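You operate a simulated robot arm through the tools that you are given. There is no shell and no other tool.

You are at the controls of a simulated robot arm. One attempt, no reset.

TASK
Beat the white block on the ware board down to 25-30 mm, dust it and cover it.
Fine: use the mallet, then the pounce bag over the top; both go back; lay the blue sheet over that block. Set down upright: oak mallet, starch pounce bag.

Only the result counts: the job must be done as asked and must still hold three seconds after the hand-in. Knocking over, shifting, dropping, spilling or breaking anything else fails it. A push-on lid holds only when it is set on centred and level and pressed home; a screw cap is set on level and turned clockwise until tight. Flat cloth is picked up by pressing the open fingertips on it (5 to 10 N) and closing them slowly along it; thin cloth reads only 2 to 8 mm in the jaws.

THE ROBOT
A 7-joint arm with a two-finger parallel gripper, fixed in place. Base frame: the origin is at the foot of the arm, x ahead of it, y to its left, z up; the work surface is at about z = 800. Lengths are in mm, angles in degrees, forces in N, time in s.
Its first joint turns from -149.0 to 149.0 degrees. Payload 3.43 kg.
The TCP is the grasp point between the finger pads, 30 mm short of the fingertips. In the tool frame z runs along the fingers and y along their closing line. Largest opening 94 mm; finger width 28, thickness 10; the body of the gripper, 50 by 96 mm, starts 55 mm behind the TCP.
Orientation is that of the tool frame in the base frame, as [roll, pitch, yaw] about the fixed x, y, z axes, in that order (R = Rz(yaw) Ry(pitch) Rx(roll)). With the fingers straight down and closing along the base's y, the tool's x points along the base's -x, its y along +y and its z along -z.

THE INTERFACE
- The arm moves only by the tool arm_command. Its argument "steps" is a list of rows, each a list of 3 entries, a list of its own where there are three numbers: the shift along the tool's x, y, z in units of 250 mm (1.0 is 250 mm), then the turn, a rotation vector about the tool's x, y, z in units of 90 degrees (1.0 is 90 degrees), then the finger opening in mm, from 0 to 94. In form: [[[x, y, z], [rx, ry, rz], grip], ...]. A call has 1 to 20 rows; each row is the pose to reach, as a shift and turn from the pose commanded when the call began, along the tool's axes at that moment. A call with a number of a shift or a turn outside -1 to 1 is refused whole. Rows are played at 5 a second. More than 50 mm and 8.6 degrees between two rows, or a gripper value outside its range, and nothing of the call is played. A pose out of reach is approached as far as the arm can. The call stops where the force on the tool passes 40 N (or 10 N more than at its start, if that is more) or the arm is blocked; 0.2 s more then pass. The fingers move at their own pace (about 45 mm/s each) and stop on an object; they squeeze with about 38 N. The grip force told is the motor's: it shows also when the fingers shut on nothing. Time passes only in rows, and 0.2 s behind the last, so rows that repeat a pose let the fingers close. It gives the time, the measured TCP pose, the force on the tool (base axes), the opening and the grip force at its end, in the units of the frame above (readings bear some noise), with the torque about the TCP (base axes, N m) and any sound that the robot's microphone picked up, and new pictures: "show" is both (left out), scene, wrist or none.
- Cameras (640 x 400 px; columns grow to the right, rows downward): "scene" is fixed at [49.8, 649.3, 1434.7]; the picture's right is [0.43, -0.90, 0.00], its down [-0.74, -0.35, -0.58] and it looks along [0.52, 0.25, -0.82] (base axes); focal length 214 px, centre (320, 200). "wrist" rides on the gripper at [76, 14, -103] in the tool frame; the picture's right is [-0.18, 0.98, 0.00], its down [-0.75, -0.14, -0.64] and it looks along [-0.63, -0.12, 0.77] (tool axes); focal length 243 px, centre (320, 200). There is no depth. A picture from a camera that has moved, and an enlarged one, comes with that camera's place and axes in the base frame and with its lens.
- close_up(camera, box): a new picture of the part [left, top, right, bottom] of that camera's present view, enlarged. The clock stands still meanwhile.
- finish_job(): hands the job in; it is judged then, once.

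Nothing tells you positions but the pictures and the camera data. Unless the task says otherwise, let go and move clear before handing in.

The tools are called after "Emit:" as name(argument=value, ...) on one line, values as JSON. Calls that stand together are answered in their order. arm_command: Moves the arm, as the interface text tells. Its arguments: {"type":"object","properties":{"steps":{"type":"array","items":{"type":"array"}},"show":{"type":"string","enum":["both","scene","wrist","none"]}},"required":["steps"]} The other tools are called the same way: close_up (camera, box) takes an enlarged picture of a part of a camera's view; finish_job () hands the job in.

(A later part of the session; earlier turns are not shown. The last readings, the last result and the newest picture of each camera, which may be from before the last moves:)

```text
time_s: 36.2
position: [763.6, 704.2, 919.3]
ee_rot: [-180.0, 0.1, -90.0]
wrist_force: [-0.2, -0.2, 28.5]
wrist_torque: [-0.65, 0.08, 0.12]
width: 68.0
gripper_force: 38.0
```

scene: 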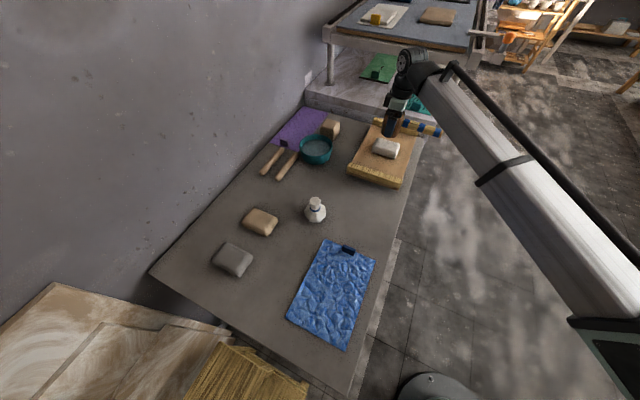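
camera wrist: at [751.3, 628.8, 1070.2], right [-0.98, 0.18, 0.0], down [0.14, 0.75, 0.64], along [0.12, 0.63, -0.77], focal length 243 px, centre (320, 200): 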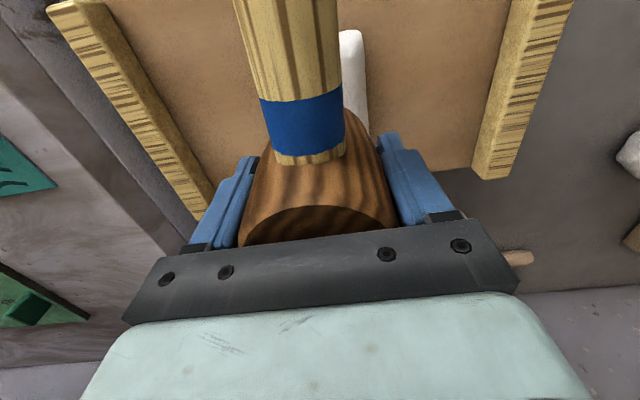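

TCP is now 919.3 with 28 N. I'll raise it and compare the images to see whether it was slip or flattening.

Emit:
arm_command(steps=[[[0, 0, -0.1], [0, 0, 0], 50], [[0, 0, -0.2], [0, 0, 0], 50], [[0, 0, -0.2], [0, 0, 0], 50]], show="wrist")

Emit:
close_up(camera="scene", box=[350, 120, 420, 175])

Emit:
close_up(camera="wrist", box=[200, 0, 440, 260])

```text
time_s: 37.0
position: [765.1, 704.6, 967.0]
ee_rot: [179.9, 0.0, -90.0]
wrist_force: [1.4, -1.3, -3.4]
wrist_torque: [0.08, -0.03, 0.01]
width: 68.1
gripper_force: 37.8
camera wrist: at [751.9, 629.6, 1069.6], right [-0.98, 0.18, 0.0], down [0.14, 0.75, 0.64], along [0.12, 0.63, -0.77], focal length 243 px, centre (320, 200)
```

wrist: 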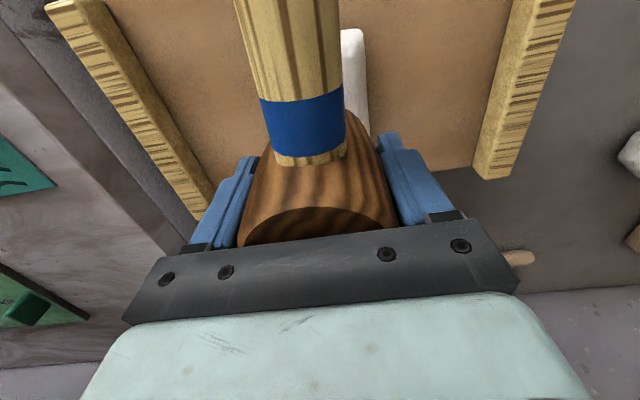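

```text
7.27 times, centred on (385, 148) of scene
camera zoom: at [49.8, 649.3, 1434.7], right [0.43, -0.9, 0.0], down [-0.74, -0.35, -0.58], along [0.52, 0.25, -0.82], focal length 1560 px, centre (-153, 582)
```

zoom: 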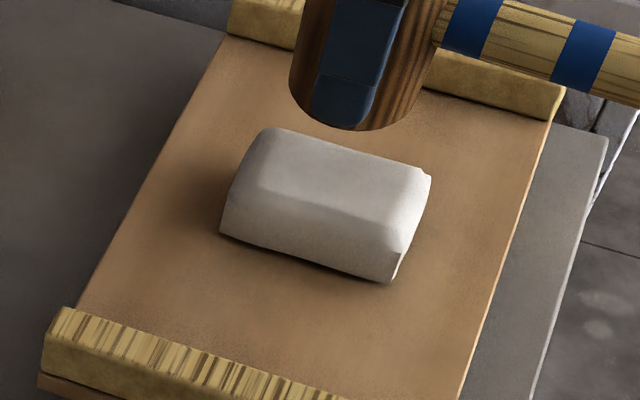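

```text
1.54 times, centred on (320, 130) of wrist
camera zoom: at [751.9, 629.6, 1069.6], right [-0.98, 0.18, 0.0], down [0.14, 0.75, 0.64], along [0.12, 0.63, -0.77], focal length 373 px, centre (320, 308)
```

zoom: 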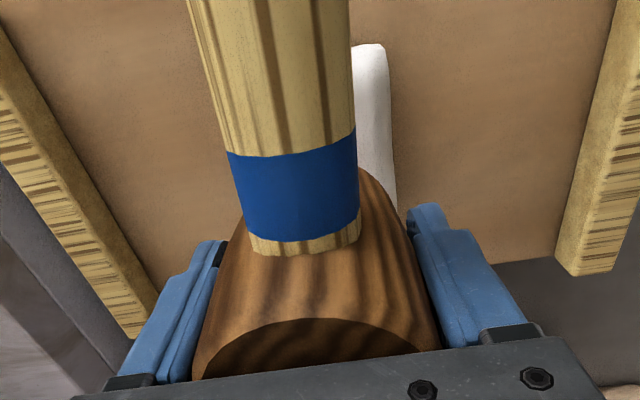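

The block is still unchanged and the mallet slipped a little more. The speed at the moment of contact probably matters, so I'll strike at about 160 mm/s right through contact and let the force stop end it.

Emit:
arm_command(steps=[[[0, 0, -0.12], [0, 0, 0], 50], [[0, 0, -0.12], [0, 0, 0], 50], [[0, 0, 0.008], [0, 0, 0], 50], [[0, 0, 0.136], [0, 0, 0], 50], [[0, 0, 0.264], [0, 0, 0], 50]], show="none")

```text
time_s: 38.3
position: [766.6, 703.4, 912.1]
ee_rot: [-179.7, 0.3, -89.9]
wrist_force: [-5.4, -5.1, 19.4]
wrist_torque: [-0.12, 0.43, 0.05]
width: 68.4
gripper_force: 37.8
stopped in row 5: the force on the tool passed its limit at 78 N (the readings are from after the stop); the commanded pose is now the measured one
```

That blow peaked at 78 N. I'll raise the mallet and check the block.

Emit:
arm_command(steps=[[[0, 0, -0.1], [0, 0, 0], 50], [[0, 0, -0.22], [0, 0, 0], 50], [[0, 0, -0.22], [0, 0, 0], 50]], show="none")

Emit:
close_up(camera="scene", box=[350, 120, 420, 175])

Emit:
close_up(camera="wrist", box=[200, 0, 440, 260])

```text
time_s: 39.1
position: [767.4, 704.8, 963.9]
ee_rot: [-179.8, 0.4, -90.0]
wrist_force: [-0.2, -0.3, -3.8]
wrist_torque: [0.1, 0.0, -0.02]
width: 68.2
gripper_force: 38.3
```

```text
7.27 times, centred on (385, 148) of scene
camera zoom: at [49.8, 649.3, 1434.7], right [0.43, -0.9, 0.0], down [-0.74, -0.35, -0.58], along [0.52, 0.25, -0.82], focal length 1560 px, centre (-153, 582)
```

zoom: 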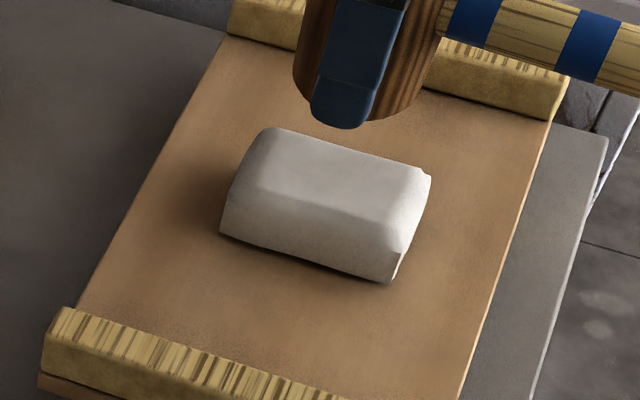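

```text
1.54 times, centred on (320, 130) of wrist
camera zoom: at [752.9, 628.7, 1066.7], right [-0.98, 0.18, 0.0], down [0.14, 0.75, 0.65], along [0.12, 0.63, -0.76], focal length 373 px, centre (320, 308)
```

zoom: 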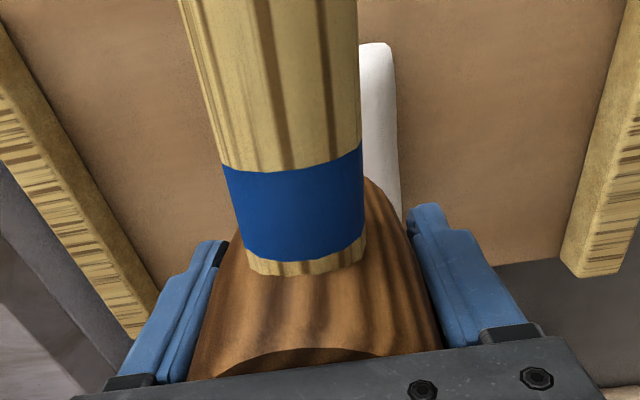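

The block still looks the same and the mallet has slid about 15 mm up in the grip, its fingertips now almost level with the face. I'll stand it on the block, loosen slightly, slide the hand up and re-grip higher.

Emit:
arm_command(steps=[[[0, 0, 0.08], [-0.002, -0.004, 0], 50], [[0, 0, 0.16], [-0.002, -0.004, 0], 50], [[0, 0, 0.192], [-0.002, -0.004, 0], 50], [[0, 0, 0.2], [-0.002, -0.004, 0], 50], [[0, 0, 0.2], [-0.002, -0.004, 0], 50]], show="none")

Emit:
arm_command(steps=[[[0, 0, 0.004], [0, 0, 0], 50], [[0, 0, 0.004], [0, 0, 0], 50]], show="none")

```text
time_s: 40.3
position: [766.7, 705.0, 914.2]
ee_rot: [-179.9, 0.6, -90.0]
wrist_force: [-0.1, 0.4, -3.5]
wrist_torque: [0.04, -0.04, -0.01]
width: 68.3
gripper_force: 37.9
```

```text
time_s: 40.9
position: [767.0, 704.7, 914.0]
ee_rot: [-179.9, 0.6, -90.1]
wrist_force: [0.3, -0.1, -3.8]
wrist_torque: [0.06, 0.0, 0.01]
width: 68.3
gripper_force: 37.7
```

Nearly touching. I'll correct the small tilt and lower until it touches.

Emit:
arm_command(steps=[[[0, 0, 0.004], [0, 0.0067, 0], 50], [[0, 0, 0.004], [0, 0.0067, 0], 50]], show="none")

Emit:
arm_command(steps=[[[0, 0, 0.004], [0, 0, 0], 50], [[0, 0, 0.004], [0, 0, 0], 50]], show="none")

```text
time_s: 41.5
position: [767.3, 703.9, 911.2]
ee_rot: [-179.9, 0.0, -90.1]
wrist_force: [0.2, 0.5, -3.5]
wrist_torque: [0.1, 0.01, 0.01]
width: 68.1
gripper_force: 37.7
```

```text
time_s: 42.1
position: [766.8, 704.3, 911.2]
ee_rot: [-179.9, 0.1, -89.9]
wrist_force: [0.5, 0.7, 4.6]
wrist_torque: [0.23, 0.01, 0.03]
width: 68.0
gripper_force: 38.1
```

Contact. The mallet rests on the block, so I'll loosen to 72 mm, raise the hand 18 mm and close again.

Emit:
arm_command(steps=[[[0, 0, 0], [0, 0, 0], 72], [[0, 0, 0], [0, 0, 0], 72], [[0, 0, -0.024], [0, 0, 0], 72], [[0, 0, -0.048], [0, 0, 0], 72], [[0, 0, -0.072], [0, 0, 0], 72], [[0, 0, -0.08], [0, 0, 0], 72], [[0, 0, -0.08], [0, 0, 0], 72]], show="none")

Emit:
close_up(camera="scene", box=[350, 105, 430, 175])

```text
time_s: 43.7
position: [767.1, 704.9, 932.3]
ee_rot: [-180.0, 0.0, -90.0]
wrist_force: [-1.2, -0.6, 0.1]
wrist_torque: [-0.01, -0.03, 0.02]
width: 71.9
gripper_force: 0.2
```

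```text
5.71 times, centred on (390, 140) of scene
camera zoom: at [49.8, 649.3, 1434.7], right [0.43, -0.9, 0.0], down [-0.74, -0.35, -0.58], along [0.52, 0.25, -0.82], focal length 1226 px, centre (-80, 543)
```

zoom: 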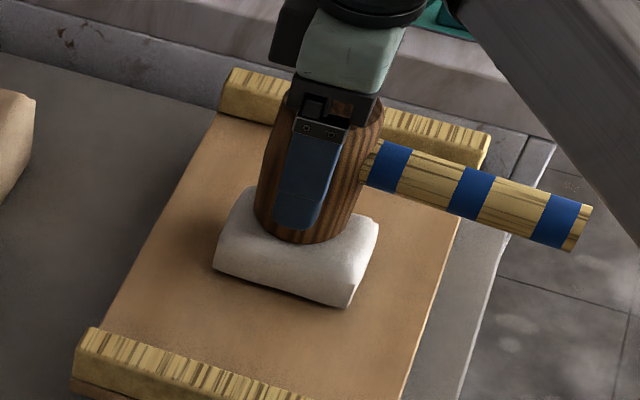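

The mallet stands steadily on the block. I'll close again, lift, and strike at full speed through contact.

Emit:
arm_command(steps=[[[0, 0, 0], [0, 0, 0], 50], [[0, 0, 0], [0, 0, 0], 50], [[0, 0, 0], [0, 0, 0], 50], [[0, 0, -0.1], [0, 0, 0], 50], [[0, 0, -0.25], [0, 0, 0], 50], [[0, 0, -0.4], [0, 0, 0], 50], [[0, 0, -0.4], [0, 0, 0], 50]], show="none")

Emit:
arm_command(steps=[[[0, 0, 0.1], [0, 0, 0], 50], [[0, 0, 0.3], [0, 0, 0], 50], [[0, 0, 0.5], [0, 0, 0], 50], [[0, 0, 0.6], [0, 0, 0], 50]], show="none")

Emit:
close_up(camera="scene", box=[350, 120, 420, 175])

```text
time_s: 45.3
position: [766.1, 704.3, 1033.0]
ee_rot: [-180.0, 0.0, -90.1]
wrist_force: [0.5, -0.2, -3.5]
wrist_torque: [0.07, 0.05, 0.05]
width: 67.6
gripper_force: 38.1
```

```text
time_s: 46.2
position: [767.6, 703.9, 912.5]
ee_rot: [-179.7, 0.3, -89.9]
wrist_force: [-5.6, -4.9, 25.8]
wrist_torque: [-0.52, 0.71, 0.03]
width: 68.3
gripper_force: 34.6
stopped in row 4: the force on the tool passed its limit at 90 N (the readings are from after the stop); the commanded pose is now the measured one
```

```text
7.27 times, centred on (385, 148) of scene
camera zoom: at [49.8, 649.3, 1434.7], right [0.43, -0.9, 0.0], down [-0.74, -0.35, -0.58], along [0.52, 0.25, -0.82], focal length 1560 px, centre (-153, 582)
```

zoom: 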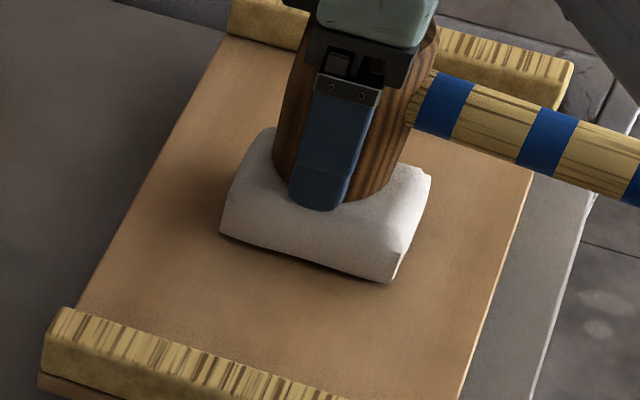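

That blow peaked at 90 N but the block hasn't visibly changed, and the mallet slid again, partly because contact came as the motion slowed. I'll re-grip higher and drive at a constant full 250 mm/s through contact.

Emit:
arm_command(steps=[[[0, 0, -0.002], [0.003, 0.003, 0], 72], [[0, 0, -0.002], [0.003, 0.003, 0], 72], [[0, 0, -0.03], [0.003, 0.003, 0], 72], [[0, 0, -0.06], [0.003, 0.003, 0], 72], [[0, 0, -0.088], [0.003, 0.003, 0], 72], [[0, 0, -0.088], [0.003, 0.003, 0], 72], [[0, 0, -0.088], [0.003, 0.003, 0], 50], [[0, 0, -0.088], [0.003, 0.003, 0], 50], [[0, 0, -0.088], [0.003, 0.003, 0], 50]], show="none")

Emit:
close_up(camera="scene", box=[350, 105, 430, 175])

```text
time_s: 48.2
position: [768.4, 706.0, 931.1]
ee_rot: [-179.4, -0.1, -89.9]
wrist_force: [-1.2, -0.1, 0.1]
wrist_torque: [0.02, 0.05, -0.04]
width: 67.2
gripper_force: 37.7
```

```text
5.71 times, centred on (390, 140) of scene
camera zoom: at [49.8, 649.3, 1434.7], right [0.43, -0.9, 0.0], down [-0.74, -0.35, -0.58], along [0.52, 0.25, -0.82], focal length 1226 px, centre (-80, 543)
```

zoom: 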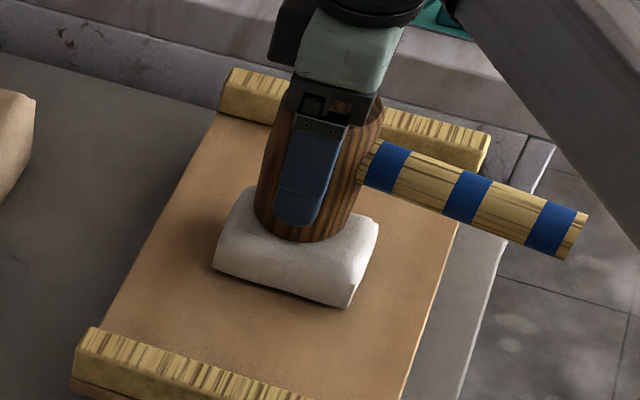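

Re-gripped. Now I'll lift 150 mm and strike at a constant 250 mm/s.

Emit:
arm_command(steps=[[[0, 0, -0.1], [-0.006, -0.001, 0], 50], [[0, 0, -0.25], [-0.006, -0.001, 0], 50], [[0, 0, -0.42], [-0.006, -0.001, 0], 50], [[0, 0, -0.6], [-0.006, -0.001, 0], 50], [[0, 0, -0.6], [-0.006, -0.001, 0], 50], [[0, 0, -0.6], [-0.006, -0.001, 0], 50]], show="none")

Emit:
arm_command(steps=[[[0, 0, 0.2], [0, 0, 0], 50], [[0, 0, 0.4], [0, 0, 0], 50], [[0, 0, 0.6], [0, 0, 0], 50], [[0, 0, 0.8], [0, 0, 0], 50]], show="none")

Emit:
close_up(camera="scene", box=[350, 120, 420, 175])

```text
time_s: 49.6
position: [767.1, 706.3, 1080.2]
ee_rot: [180.0, 0.0, -89.9]
wrist_force: [1.1, -0.6, -3.4]
wrist_torque: [0.06, 0.02, -0.01]
width: 66.8
gripper_force: 37.4
```

```text
time_s: 50.6
position: [766.6, 707.2, 912.2]
ee_rot: [-179.6, 0.4, -89.8]
wrist_force: [-7.7, -4.3, 29.3]
wrist_torque: [-0.34, 0.36, -0.01]
width: 68.5
gripper_force: 16.1
stopped in row 4: the force on the tool passed its limit at 136 N (the readings are from after the stop); the commanded pose is now the measured one
```

```text
7.27 times, centred on (385, 148) of scene
camera zoom: at [49.8, 649.3, 1434.7], right [0.43, -0.9, 0.0], down [-0.74, -0.35, -0.58], along [0.52, 0.25, -0.82], focal length 1560 px, centre (-153, 582)
```

zoom: 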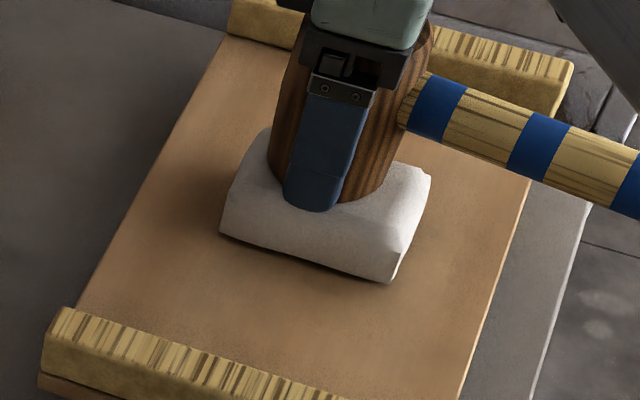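

A peak of 136 N with no change and no sound, so holding the mallet by its head doesn't count as a blow, or the speed is still too low. I'll raise it, look, and change to a handle grip so the head can swing.

Emit:
arm_command(steps=[[[0, 0, -0.1], [-0.004, 0.004, 0], 50], [[0, 0, -0.25], [-0.004, 0.004, 0], 50], [[0, 0, -0.4], [-0.004, 0.004, 0], 50], [[0, 0, -0.4], [-0.004, 0.004, 0], 50], [[0, 0, -0.4], [-0.004, 0.004, 0], 50]])

Emit:
close_up(camera="scene", box=[350, 120, 420, 175])

Emit:
close_up(camera="wrist", box=[200, 0, 440, 260])

```text
time_s: 51.8
position: [768.0, 707.7, 1009.3]
ee_rot: [-179.9, -0.1, -89.9]
wrist_force: [0.6, -0.1, -4.2]
wrist_torque: [0.1, 0.0, 0.01]
width: 67.6
gripper_force: 37.8
camera wrist: at [754.3, 632.3, 1111.8], right [-0.98, 0.18, 0.0], down [0.14, 0.75, 0.64], along [0.12, 0.63, -0.77], focal length 243 px, centre (320, 200)
```

scene: 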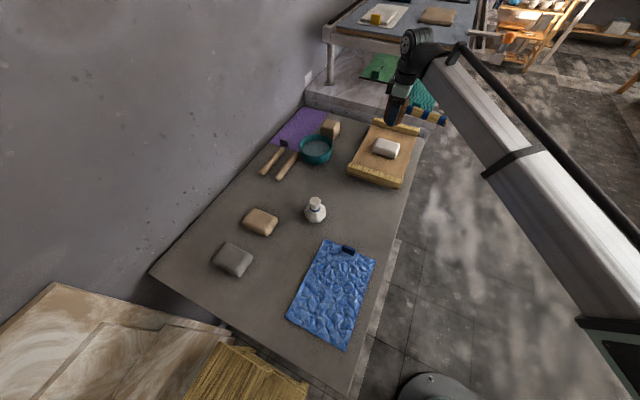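
wrist: 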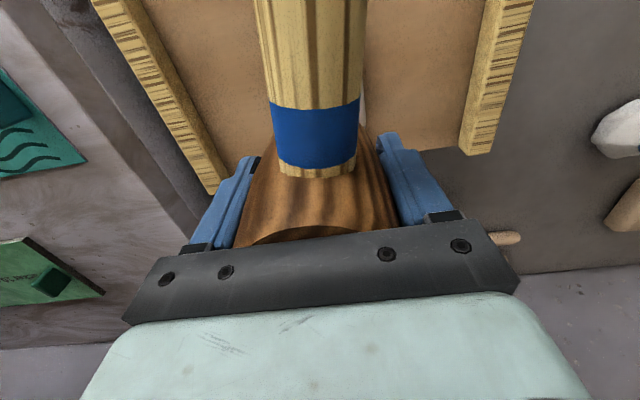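

```text
7.27 times, centred on (385, 148) of scene
camera zoom: at [49.8, 649.3, 1434.7], right [0.43, -0.9, 0.0], down [-0.74, -0.35, -0.58], along [0.52, 0.25, -0.82], focal length 1560 px, centre (-153, 582)
```

zoom: 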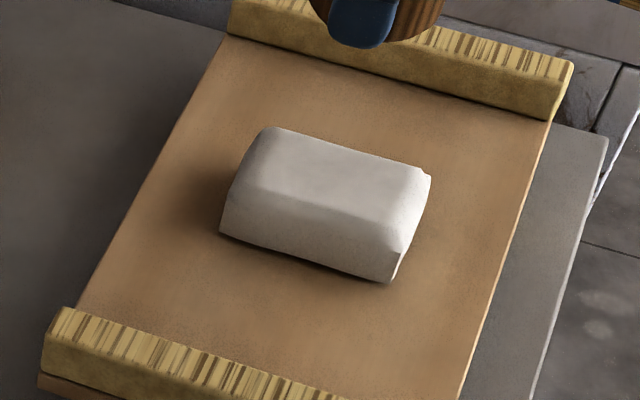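

```text
1.54 times, centred on (320, 130) of wrist
camera zoom: at [754.3, 632.3, 1111.8], right [-0.98, 0.18, 0.0], down [0.14, 0.75, 0.64], along [0.12, 0.63, -0.77], focal length 373 px, centre (320, 308)
```

zoom: 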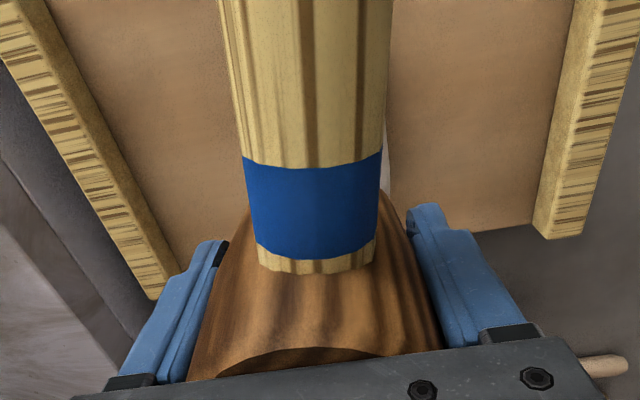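

No change again. I'll carry the mallet back to its home spot on the table, set it down there and re-grip it by the handle.

Emit:
arm_command(steps=[[[-0.06, 0.14, 0], [0, 0, 0], 50], [[-0.14, 0.31, 0], [0, 0, 0], 50], [[-0.22, 0.48, 0], [0, 0, 0], 50], [[-0.3, 0.65, 0], [0, 0, 0], 50], [[-0.37, 0.82, 0], [0, 0, 0], 50], [[-0.42, 0.94, 0], [0, 0, 0], 50], [[-0.441, 0.992, 0], [0, 0, 0], 50], [[-0.441, 0.992, 0], [0, 0, 0], 50]], show="wrist")

```text
time_s: 53.6
position: [515.6, 815.9, 1007.2]
ee_rot: [179.9, 0.0, -89.9]
wrist_force: [-0.8, -0.1, -3.5]
wrist_torque: [0.08, 0.01, 0.01]
width: 67.9
gripper_force: 37.8
camera wrist: at [502.2, 739.6, 1110.0], right [-0.98, 0.18, 0.0], down [0.14, 0.75, 0.64], along [0.12, 0.63, -0.77], focal length 243 px, centre (320, 200)
```

wrist: 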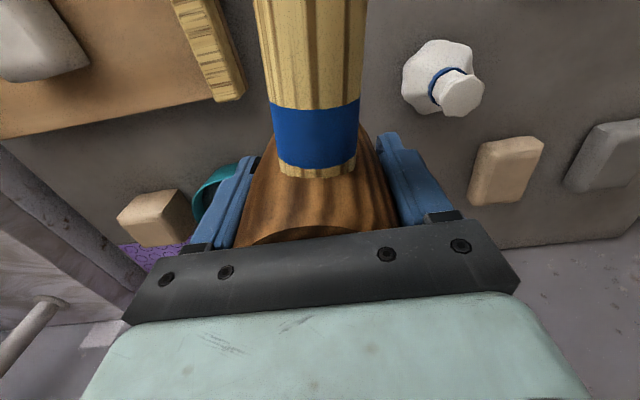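

The handle has turned about 8° in the grip, so I'll turn the hand to compensate and lower the mallet onto its home spot.

Emit:
arm_command(steps=[[[-0.0176, 0.0152, 0.15], [0, 0, -0.045], 50], [[-0.0176, 0.0152, 0.33], [0, 0, -0.089], 50], [[-0.0176, 0.0152, 0.5], [0, 0, -0.089], 50], [[-0.0176, 0.0152, 0.62], [0, 0, -0.089], 50], [[-0.0176, 0.0152, 0.665], [0, 0, -0.089], 50], [[-0.0176, 0.0152, 0.665], [0, 0, -0.089], 50]], show="none")

Emit:
arm_command(steps=[[[0, 0, 0.004], [0, 0, 0], 50], [[0, 0, 0.008], [0, 0, 0], 50], [[0, 0, 0.012], [0, 0, 0], 50], [[0, 0, 0.012], [0, 0, 0], 50]], show="scene")

```text
time_s: 55.0
position: [513.4, 821.3, 841.3]
ee_rot: [179.9, 0.0, -82.0]
wrist_force: [0.5, -0.5, -2.8]
wrist_torque: [0.09, 0.0, 0.0]
width: 68.2
gripper_force: 37.9
```

```text
time_s: 56.0
position: [514.5, 821.1, 840.1]
ee_rot: [-180.0, 0.1, -81.8]
wrist_force: [0.2, 0.3, -3.7]
wrist_torque: [0.09, 0.05, 0.02]
width: 68.0
gripper_force: 38.1
```

scene: 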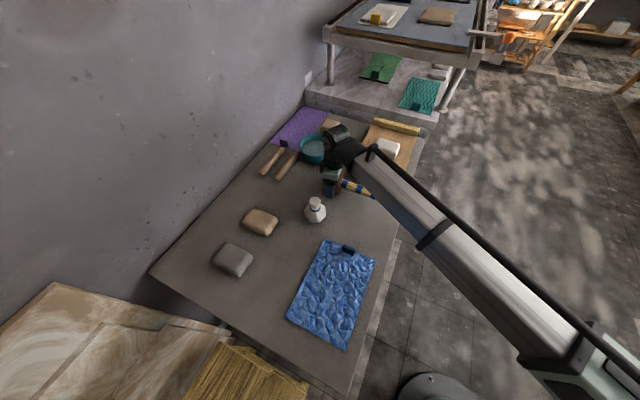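

Not down yet. I'll continue in small steps until it touches the table.

Emit:
arm_command(steps=[[[0, 0, 0.004], [0, 0, 0], 50], [[0, 0, 0.008], [0, 0, 0], 50], [[0, 0, 0.008], [0, 0, 0], 50]], show="none")

Emit:
arm_command(steps=[[[0, 0, 0.004], [0, 0, 0], 50], [[0, 0, 0.008], [0, 0, 0], 50], [[0, 0, 0.008], [0, 0, 0], 50]], show="none")

Emit:
arm_command(steps=[[[0, 0, 0.004], [0, 0, 0], 50], [[0, 0, 0.006], [0, 0, 0], 50], [[0, 0, 0.006], [0, 0, 0], 50]], show="none")

```text
time_s: 56.8
position: [514.0, 821.3, 837.8]
ee_rot: [180.0, 0.0, -81.9]
wrist_force: [-0.1, 0.2, -2.4]
wrist_torque: [0.04, -0.01, 0.0]
width: 67.7
gripper_force: 38.0
```

```text
time_s: 57.6
position: [515.2, 821.5, 835.7]
ee_rot: [180.0, 0.0, -81.9]
wrist_force: [0.2, -0.3, -2.7]
wrist_torque: [0.13, 0.01, 0.02]
width: 68.2
gripper_force: 38.2
```

```text
time_s: 58.4
position: [514.5, 820.9, 834.9]
ee_rot: [-179.9, 0.2, -81.9]
wrist_force: [1.6, 2.7, 24.4]
wrist_torque: [0.16, -0.46, 0.0]
width: 68.1
gripper_force: 38.8
```

It's standing on the table. I'll let go, rise clear and look at the handle.

Emit:
arm_command(steps=[[[0, 0, -0.004], [0, 0, 0], 90], [[0, 0, -0.004], [0, 0, 0], 90], [[0, 0, -0.06], [0, 0, 0], 90], [[0, 0, -0.2], [0, 0, 0], 90], [[0, 0, -0.36], [0, 0, 0], 90], [[0, 0, -0.48], [0, 0, 0.089], 90], [[0, 0, -0.48], [0, 0, 0.089], 90]])

Emit:
close_up(camera="wrist", box=[240, 0, 440, 180])

Emit:
close_up(camera="scene", box=[300, 140, 430, 220])

```text
time_s: 60.0
position: [514.5, 822.8, 954.0]
ee_rot: [-180.0, 0.0, -89.9]
wrist_force: [-0.4, -0.1, -1.1]
wrist_torque: [0.0, 0.02, -0.01]
width: 89.9
gripper_force: 0.1
camera wrist: at [501.2, 746.6, 1056.8], right [-0.98, 0.18, 0.0], down [0.14, 0.75, 0.64], along [0.12, 0.63, -0.77], focal length 243 px, centre (320, 200)
```

scene: 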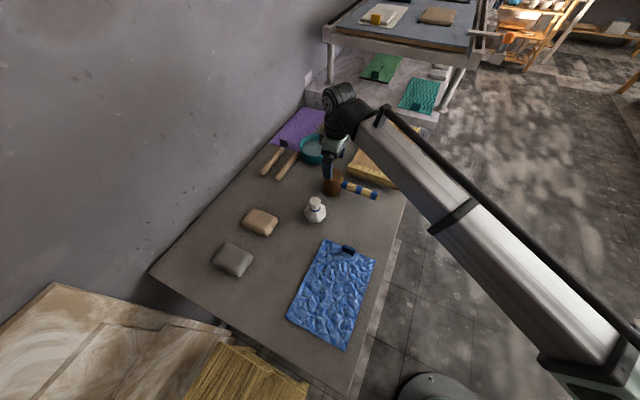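
wrist: 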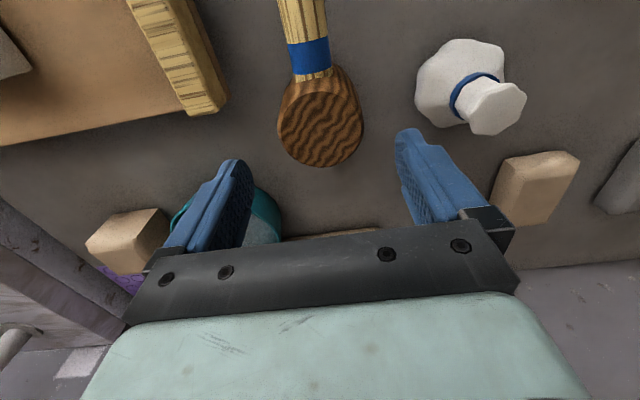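

```text
2.22 times, centred on (340, 90) of wrist
camera zoom: at [501.2, 746.6, 1056.8], right [-0.98, 0.18, 0.0], down [0.14, 0.75, 0.64], along [0.12, 0.63, -0.77], focal length 539 px, centre (276, 444)
```

zoom: 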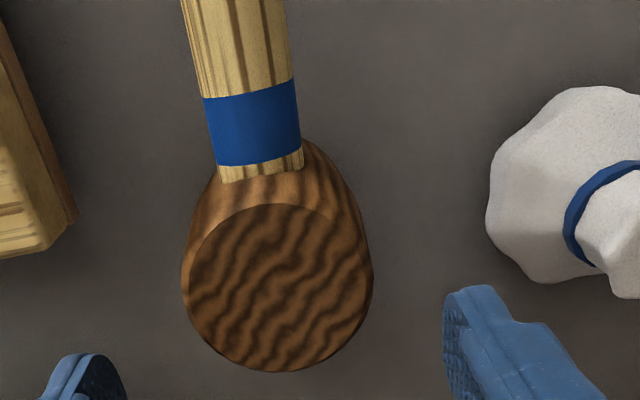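

```text
4.92 times, centred on (365, 180) of scene
camera zoom: at [49.8, 649.3, 1434.7], right [0.43, -0.9, 0.0], down [-0.74, -0.35, -0.58], along [0.52, 0.25, -0.82], focal length 1056 px, centre (98, 298)
```

zoom: 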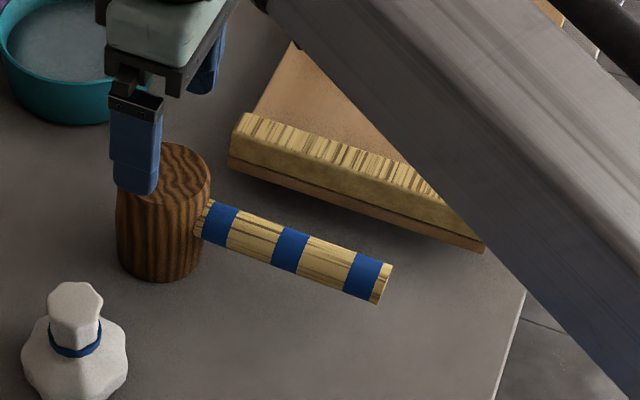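

The mallet stands at (515, 823) with its handle along -y at about z=850. I'll take the handle about 65 mm from the head axis.

Emit:
arm_command(steps=[[[0.13, 0, 0], [0, 0, 0], 70], [[0.259, -0.002, 0], [0, 0, 0], 60], [[0.259, -0.002, 0.15], [0, 0, 0], 60], [[0.259, -0.002, 0.3], [0, 0, 0], 60], [[0.259, -0.002, 0.416], [0, 0, 0], 60], [[0.259, -0.002, 0.416], [0, 0, 0], 60]])

Emit:
close_up(camera="wrist", box=[200, 80, 440, 260])

```text
time_s: 61.4
position: [514.1, 756.7, 847.8]
ee_rot: [-180.0, 0.1, -89.9]
wrist_force: [-0.7, -0.5, 0.1]
wrist_torque: [-0.01, -0.01, 0.01]
width: 60.0
gripper_force: 0.0
camera wrist: at [501.4, 680.9, 950.8], right [-0.98, 0.18, 0.0], down [0.14, 0.75, 0.64], along [0.12, 0.63, -0.77], focal length 243 px, centre (320, 200)
```

scene: 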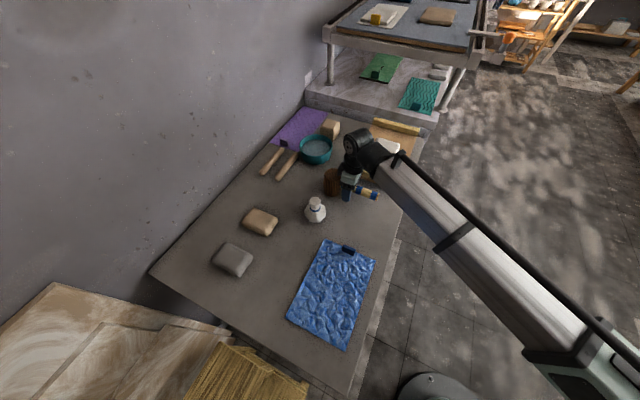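
wrist: 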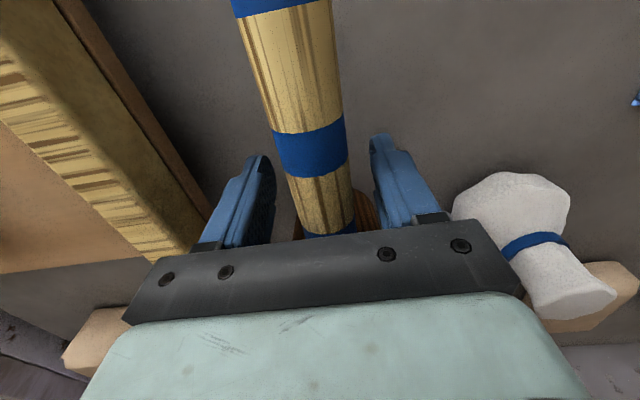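

```text
2.22 times, centred on (320, 170) of wrist
camera zoom: at [501.4, 680.9, 950.8], right [-0.98, 0.18, 0.0], down [0.14, 0.75, 0.64], along [0.12, 0.63, -0.77], focal length 539 px, centre (320, 267)
```

zoom: 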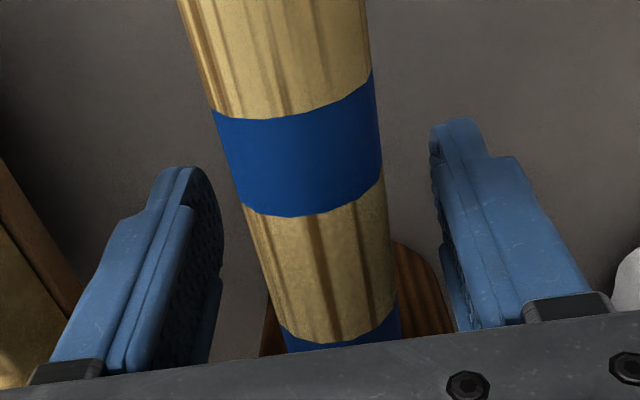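

The fingers straddle the handle. Closing on it and lifting slowly.

Emit:
arm_command(steps=[[[0, 0, 0], [0, 0, 0], 40], [[0, 0, 0], [0, 0, 0], 30], [[0, 0, 0], [0, 0, 0], 15], [[0, 0, 0], [0, 0, 0], 15], [[0, 0, -0.02], [0, 0, 0], 15], [[0, 0, -0.06], [0, 0, 0], 15], [[0, 0, -0.12], [0, 0, 0], 15], [[0, 0, -0.12], [0, 0, 0], 15]])

Emit:
close_up(camera="scene", box=[300, 140, 430, 220])

```text
time_s: 63.2
position: [515.2, 756.9, 878.4]
ee_rot: [-180.0, 0.0, -90.0]
wrist_force: [-0.7, -0.6, -4.3]
wrist_torque: [-0.18, 0.0, 0.01]
width: 32.9
gripper_force: 37.7
camera wrist: at [502.3, 681.3, 981.6], right [-0.98, 0.18, 0.0], down [0.14, 0.75, 0.64], along [0.12, 0.63, -0.77], focal length 243 px, centre (320, 200)
```

scene: 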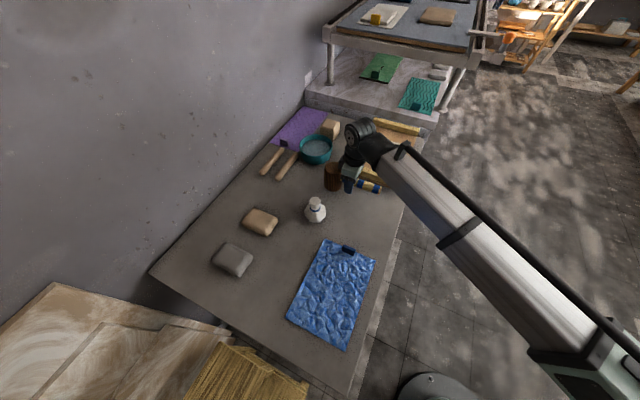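
wrist: 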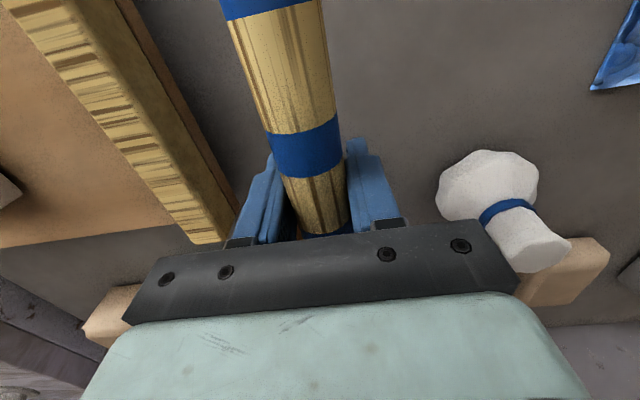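

```text
4.92 times, centred on (365, 180) of scene
camera zoom: at [49.8, 649.3, 1434.7], right [0.43, -0.9, 0.0], down [-0.74, -0.35, -0.58], along [0.52, 0.25, -0.82], focal length 1056 px, centre (98, 298)
```

zoom: 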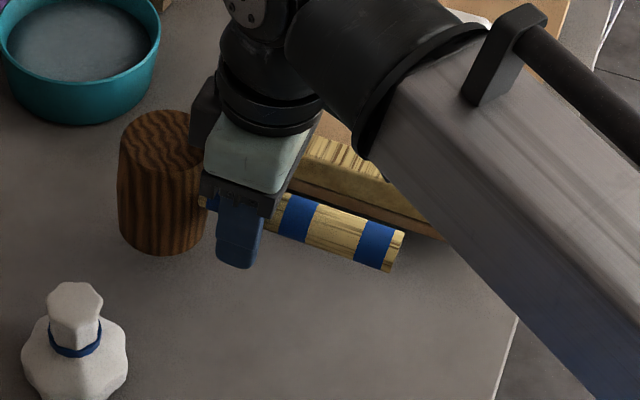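

The mallet is held by its handle, level, with a torque of 0.18 Nm. I'll carry it so the head is above the block.

Emit:
arm_command(steps=[[[0.0, 0.0, -0.18], [0, 0, 0], 15], [[0.05, -0.1, -0.36], [0, 0, 0], 15], [[0.12, -0.25, -0.5], [0, 0, 0], 15], [[0.19, -0.4, -0.6], [0, 0, 0], 15], [[0.26, -0.55, -0.6], [0, 0, 0], 15], [[0.33, -0.7, -0.6], [0, 0, 0], 15], [[0.4, -0.85, -0.6], [0, 0, 0], 15], [[0.45, -0.95, -0.6], [0, 0, 0], 15], [[0.474, -1.0, -0.6], [0, 0, 0], 15], [[0.474, -1.0, -0.6], [0, 0, 0], 15]])

Emit:
close_up(camera="scene", box=[340, 60, 460, 180])

```text
refused: row 2 steps farther than a row can; nothing moved
```

```text
3.33 times, centred on (400, 120) of scene
camera zoom: at [49.8, 649.3, 1434.7], right [0.43, -0.9, 0.0], down [-0.74, -0.35, -0.58], along [0.52, 0.25, -0.82], focal length 715 px, centre (53, 467)
```

zoom: 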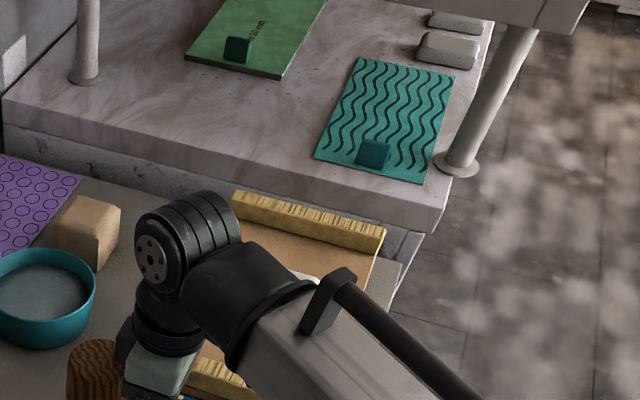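

The last call was refused because one row was too long, and nothing moved. I'll send the move again with shorter rows.

Emit:
arm_command(steps=[[[0.0, 0.0, -0.16], [0, 0, 0], 15], [[0.02, -0.04, -0.33], [0, 0, 0], 15], [[0.05, -0.11, -0.48], [0, 0, 0], 15], [[0.1, -0.22, -0.6], [0, 0, 0], 15], [[0.17, -0.36, -0.6], [0, 0, 0], 15], [[0.24, -0.52, -0.6], [0, 0, 0], 15], [[0.31, -0.68, -0.6], [0, 0, 0], 15], [[0.38, -0.83, -0.6], [0, 0, 0], 15], [[0.44, -0.95, -0.6], [0, 0, 0], 15], [[0.474, -1.0, -0.6], [0, 0, 0], 15], [[0.474, -1.0, -0.6], [0, 0, 0], 15]])

Emit:
close_up(camera="scene", box=[340, 60, 460, 180])

```text
time_s: 65.6
position: [765.3, 635.7, 1030.3]
ee_rot: [-180.0, 0.0, -89.8]
wrist_force: [0.3, -1.2, -4.1]
wrist_torque: [-0.16, -0.03, -0.01]
width: 33.2
gripper_force: 37.9
camera wrist: at [751.6, 560.6, 1133.6], right [-0.98, 0.18, 0.0], down [0.14, 0.75, 0.64], along [0.12, 0.63, -0.77], focal length 243 px, centre (320, 200)
```

scene: 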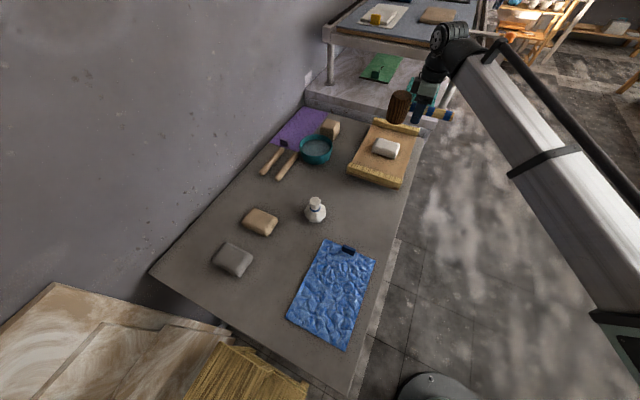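
wrist: 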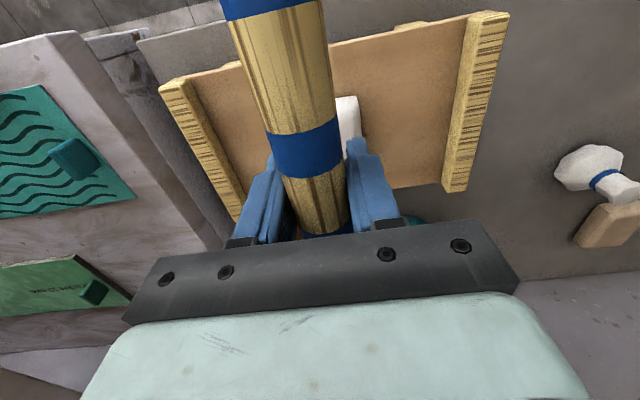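

```text
3.33 times, centred on (400, 120) of scene
camera zoom: at [49.8, 649.3, 1434.7], right [0.43, -0.9, 0.0], down [-0.74, -0.35, -0.58], along [0.52, 0.25, -0.82], focal length 715 px, centre (53, 467)
```

zoom: 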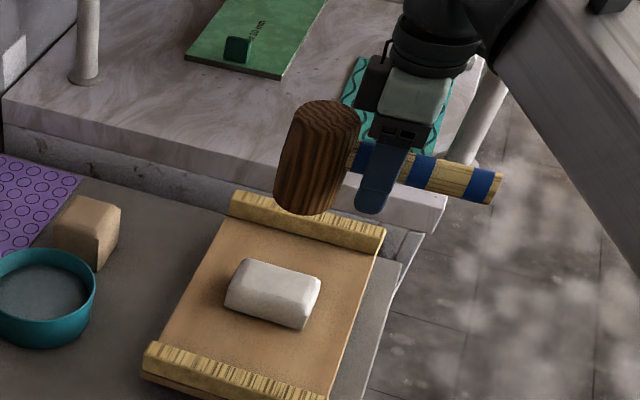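

The head hangs level over the block. I'll try a strike with the handle grip.

Emit:
arm_command(steps=[[[0, 0, 0.15], [0, 0, 0], 15], [[0, 0, 0.35], [0, 0, 0], 15], [[0, 0, 0.54], [0, 0, 0], 15], [[0, 0, 0.54], [0, 0, 0], 15]], show="none")

Emit:
close_up(camera="scene", box=[350, 105, 430, 175])

```text
time_s: 66.4
position: [766.5, 636.4, 907.4]
ee_rot: [-179.6, 0.4, -90.0]
wrist_force: [-3.2, -5.0, 22.3]
wrist_torque: [0.7, 0.05, 0.08]
width: 33.1
gripper_force: 33.1
stopped in row 4: the force on the tool passed its limit at 81 N (the readings are from after the stop); the commanded pose is now the measured one
```

```text
5.71 times, centred on (390, 140) of scene
camera zoom: at [49.8, 649.3, 1434.7], right [0.43, -0.9, 0.0], down [-0.74, -0.35, -0.58], along [0.52, 0.25, -0.82], focal length 1226 px, centre (-80, 543)
```

zoom: 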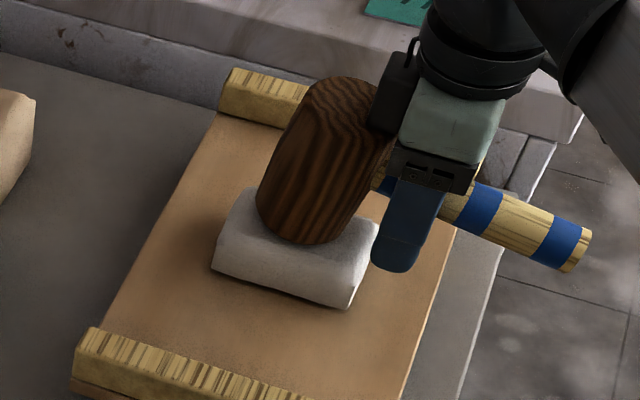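

A peak of 81 N, and the mallet rotated a bit in the grip. I'll raise it and check the block.

Emit:
arm_command(steps=[[[0, 0, -0.1], [-0.004, 0.004, 0], 15], [[0, 0, -0.25], [-0.004, 0.004, 0], 15], [[0, 0, -0.45], [-0.004, 0.004, 0], 15], [[0, 0, -0.45], [-0.004, 0.004, 0], 15]], show="wrist")

Emit:
close_up(camera="scene", box=[350, 120, 420, 175])

Emit:
close_up(camera="scene", box=[340, 60, 460, 180])

```text
time_s: 67.4
position: [765.1, 636.8, 1018.3]
ee_rot: [180.0, 0.2, -89.9]
wrist_force: [-0.5, 0.5, -2.8]
wrist_torque: [-0.13, -0.02, -0.02]
width: 33.0
gripper_force: 38.4
camera wrist: at [751.5, 561.3, 1120.5], right [-0.98, 0.18, 0.0], down [0.14, 0.75, 0.64], along [0.12, 0.63, -0.77], focal length 243 px, centre (320, 200)
```

wrist: 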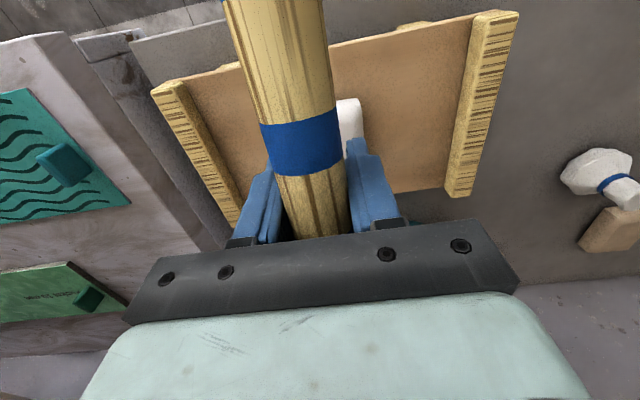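

```text
7.27 times, centred on (385, 148) of scene
camera zoom: at [49.8, 649.3, 1434.7], right [0.43, -0.9, 0.0], down [-0.74, -0.35, -0.58], along [0.52, 0.25, -0.82], focal length 1560 px, centre (-153, 582)
```

zoom: 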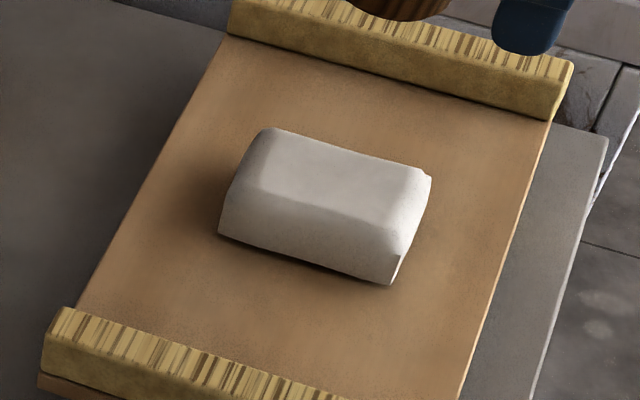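

```text
3.33 times, centred on (400, 120) of scene
camera zoom: at [49.8, 649.3, 1434.7], right [0.43, -0.9, 0.0], down [-0.74, -0.35, -0.58], along [0.52, 0.25, -0.82], focal length 715 px, centre (53, 467)
```

zoom: 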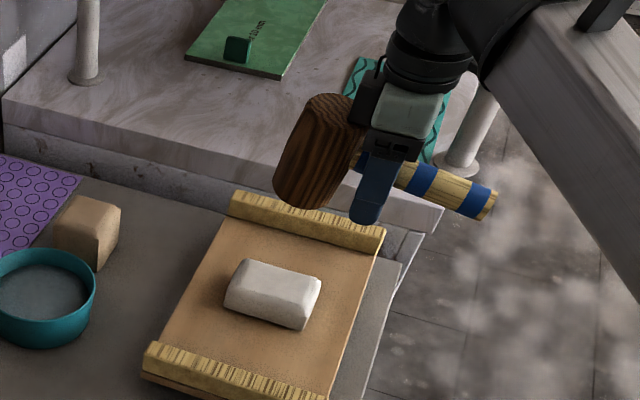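

The block's outline has widened by a pixel or two on each side, so blows with the handle grip do work. I'll measure the mallet's tilt in the grip before the next blow.

Emit:
close_up(camera="scene", box=[375, 80, 435, 130])

```text
8.00 times, centred on (405, 105) of scene
camera zoom: at [49.8, 649.3, 1434.7], right [0.43, -0.9, 0.0], down [-0.74, -0.35, -0.58], along [0.52, 0.25, -0.82], focal length 1716 px, centre (-360, 960)
```

zoom: 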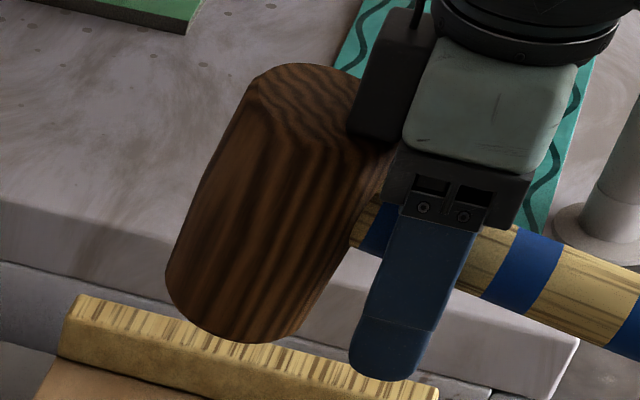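

The mallet has tilted about 6° and the handle has slid about 20 mm up the fingers. I'll level it, stand it on the block, and re-grip the handle higher.

Emit:
arm_command(steps=[[[0, 0, 0.15], [0, 0.067, 0], 15], [[0, 0, 0.3], [0, 0.067, 0], 15], [[0, 0, 0.4], [0, 0.067, 0], 15], [[0, 0, 0.42], [0, 0.067, 0], 15], [[0, 0, 0.42], [0, 0.067, 0], 15]], show="none")

Emit:
close_up(camera="scene", box=[350, 105, 430, 175])

```text
time_s: 68.6
position: [765.2, 635.7, 911.6]
ee_rot: [-180.0, -5.9, -90.1]
wrist_force: [0.1, -0.8, 1.2]
wrist_torque: [0.0, 0.01, 0.0]
width: 32.8
gripper_force: 37.8
```

```text
5.71 times, centred on (390, 140) of scene
camera zoom: at [49.8, 649.3, 1434.7], right [0.43, -0.9, 0.0], down [-0.74, -0.35, -0.58], along [0.52, 0.25, -0.82], focal length 1226 px, centre (-80, 543)
```

zoom: 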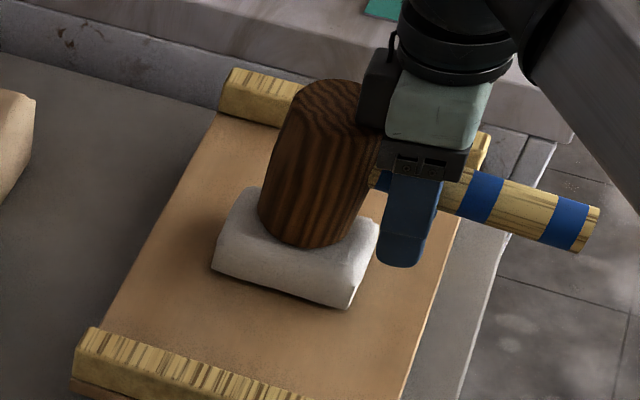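

The mallet already rests on the block with its weight off the hand. I'll loosen, raise the hand 22 mm, level it and re-grip.

Emit:
arm_command(steps=[[[0, 0, 0], [0, 0, 0], 42], [[0, 0, 0], [0, 0, 0], 42], [[0, 0, -0.03], [0, -0.03, 0], 42], [[0, 0, -0.06], [0, -0.066, 0], 42], [[0, 0, -0.088], [0, -0.066, 0], 42], [[0, 0, -0.088], [0, -0.066, 0], 42]], show="wrist")

Emit:
close_up(camera="scene", box=[350, 105, 430, 175])

```text
time_s: 70.0
position: [764.7, 638.5, 933.4]
ee_rot: [179.9, -0.1, -90.0]
wrist_force: [0.5, 0.0, -0.9]
wrist_torque: [0.01, -0.03, 0.04]
width: 42.1
gripper_force: 0.1
camera wrist: at [751.7, 562.8, 1036.6], right [-0.98, 0.18, 0.0], down [0.14, 0.75, 0.64], along [0.12, 0.63, -0.77], focal length 243 px, centre (320, 200)
```

wrist: 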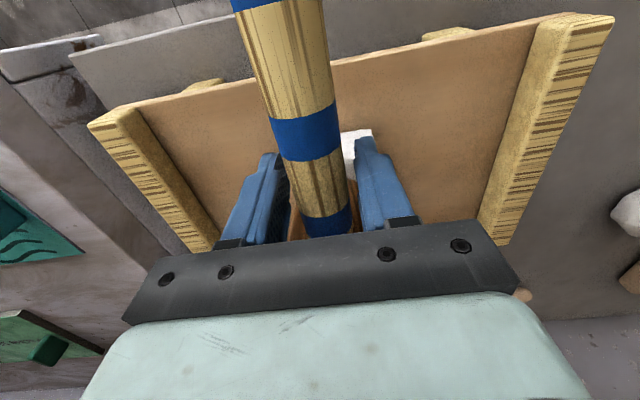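

```text
5.71 times, centred on (390, 140) of scene
camera zoom: at [49.8, 649.3, 1434.7], right [0.43, -0.9, 0.0], down [-0.74, -0.35, -0.58], along [0.52, 0.25, -0.82], focal length 1226 px, centre (-80, 543)
```

zoom: 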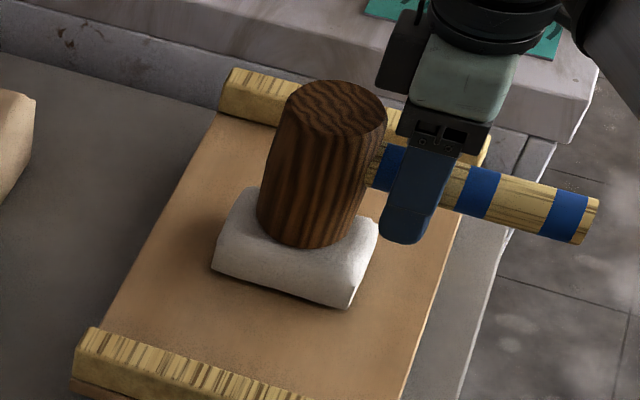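

The mallet stands level on the block. I'll grip, lift 100 mm, and give a second blow.

Emit:
arm_command(steps=[[[0, 0, 0], [0, 0, 0], 25], [[0, 0, 0], [0, 0, 0], 15], [[0, 0, 0], [0, 0, 0], 15], [[0, 0, -0.04], [0, 0, 0], 15], [[0, 0, -0.14], [0, 0, 0], 15], [[0, 0, -0.28], [0, 0, 0], 15], [[0, 0, -0.4], [0, 0, 0], 15], [[0, 0, -0.4], [0, 0, 0], 15]], show="none")

Emit:
close_up(camera="scene", box=[350, 75, 440, 175])

Emit:
close_up(camera="scene", box=[365, 130, 410, 165])

```text
time_s: 71.8
position: [764.7, 637.7, 1032.6]
ee_rot: [179.8, 0.0, -90.0]
wrist_force: [-0.5, -0.3, -3.8]
wrist_torque: [-0.12, -0.01, 0.05]
width: 33.0
gripper_force: 37.9
```

```text
4.00 times, centred on (395, 125) of scene
camera zoom: at [49.8, 649.3, 1434.7], right [0.43, -0.9, 0.0], down [-0.74, -0.35, -0.58], along [0.52, 0.25, -0.82], focal length 858 px, centre (20, 500)
```

zoom: 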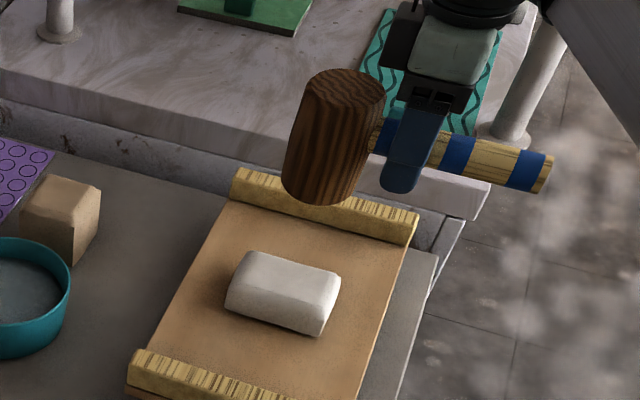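

```text
11.43 times, centred on (388, 148) of scene
camera zoom: at [49.8, 649.3, 1434.7], right [0.43, -0.9, 0.0], down [-0.74, -0.35, -0.58], along [0.52, 0.25, -0.82], focal length 2451 px, centre (-451, 800)
```

zoom: 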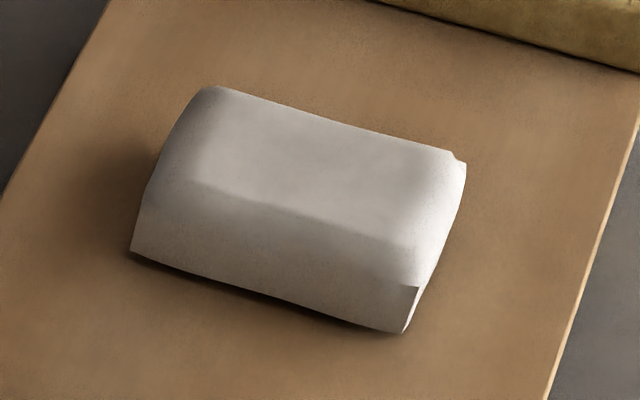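

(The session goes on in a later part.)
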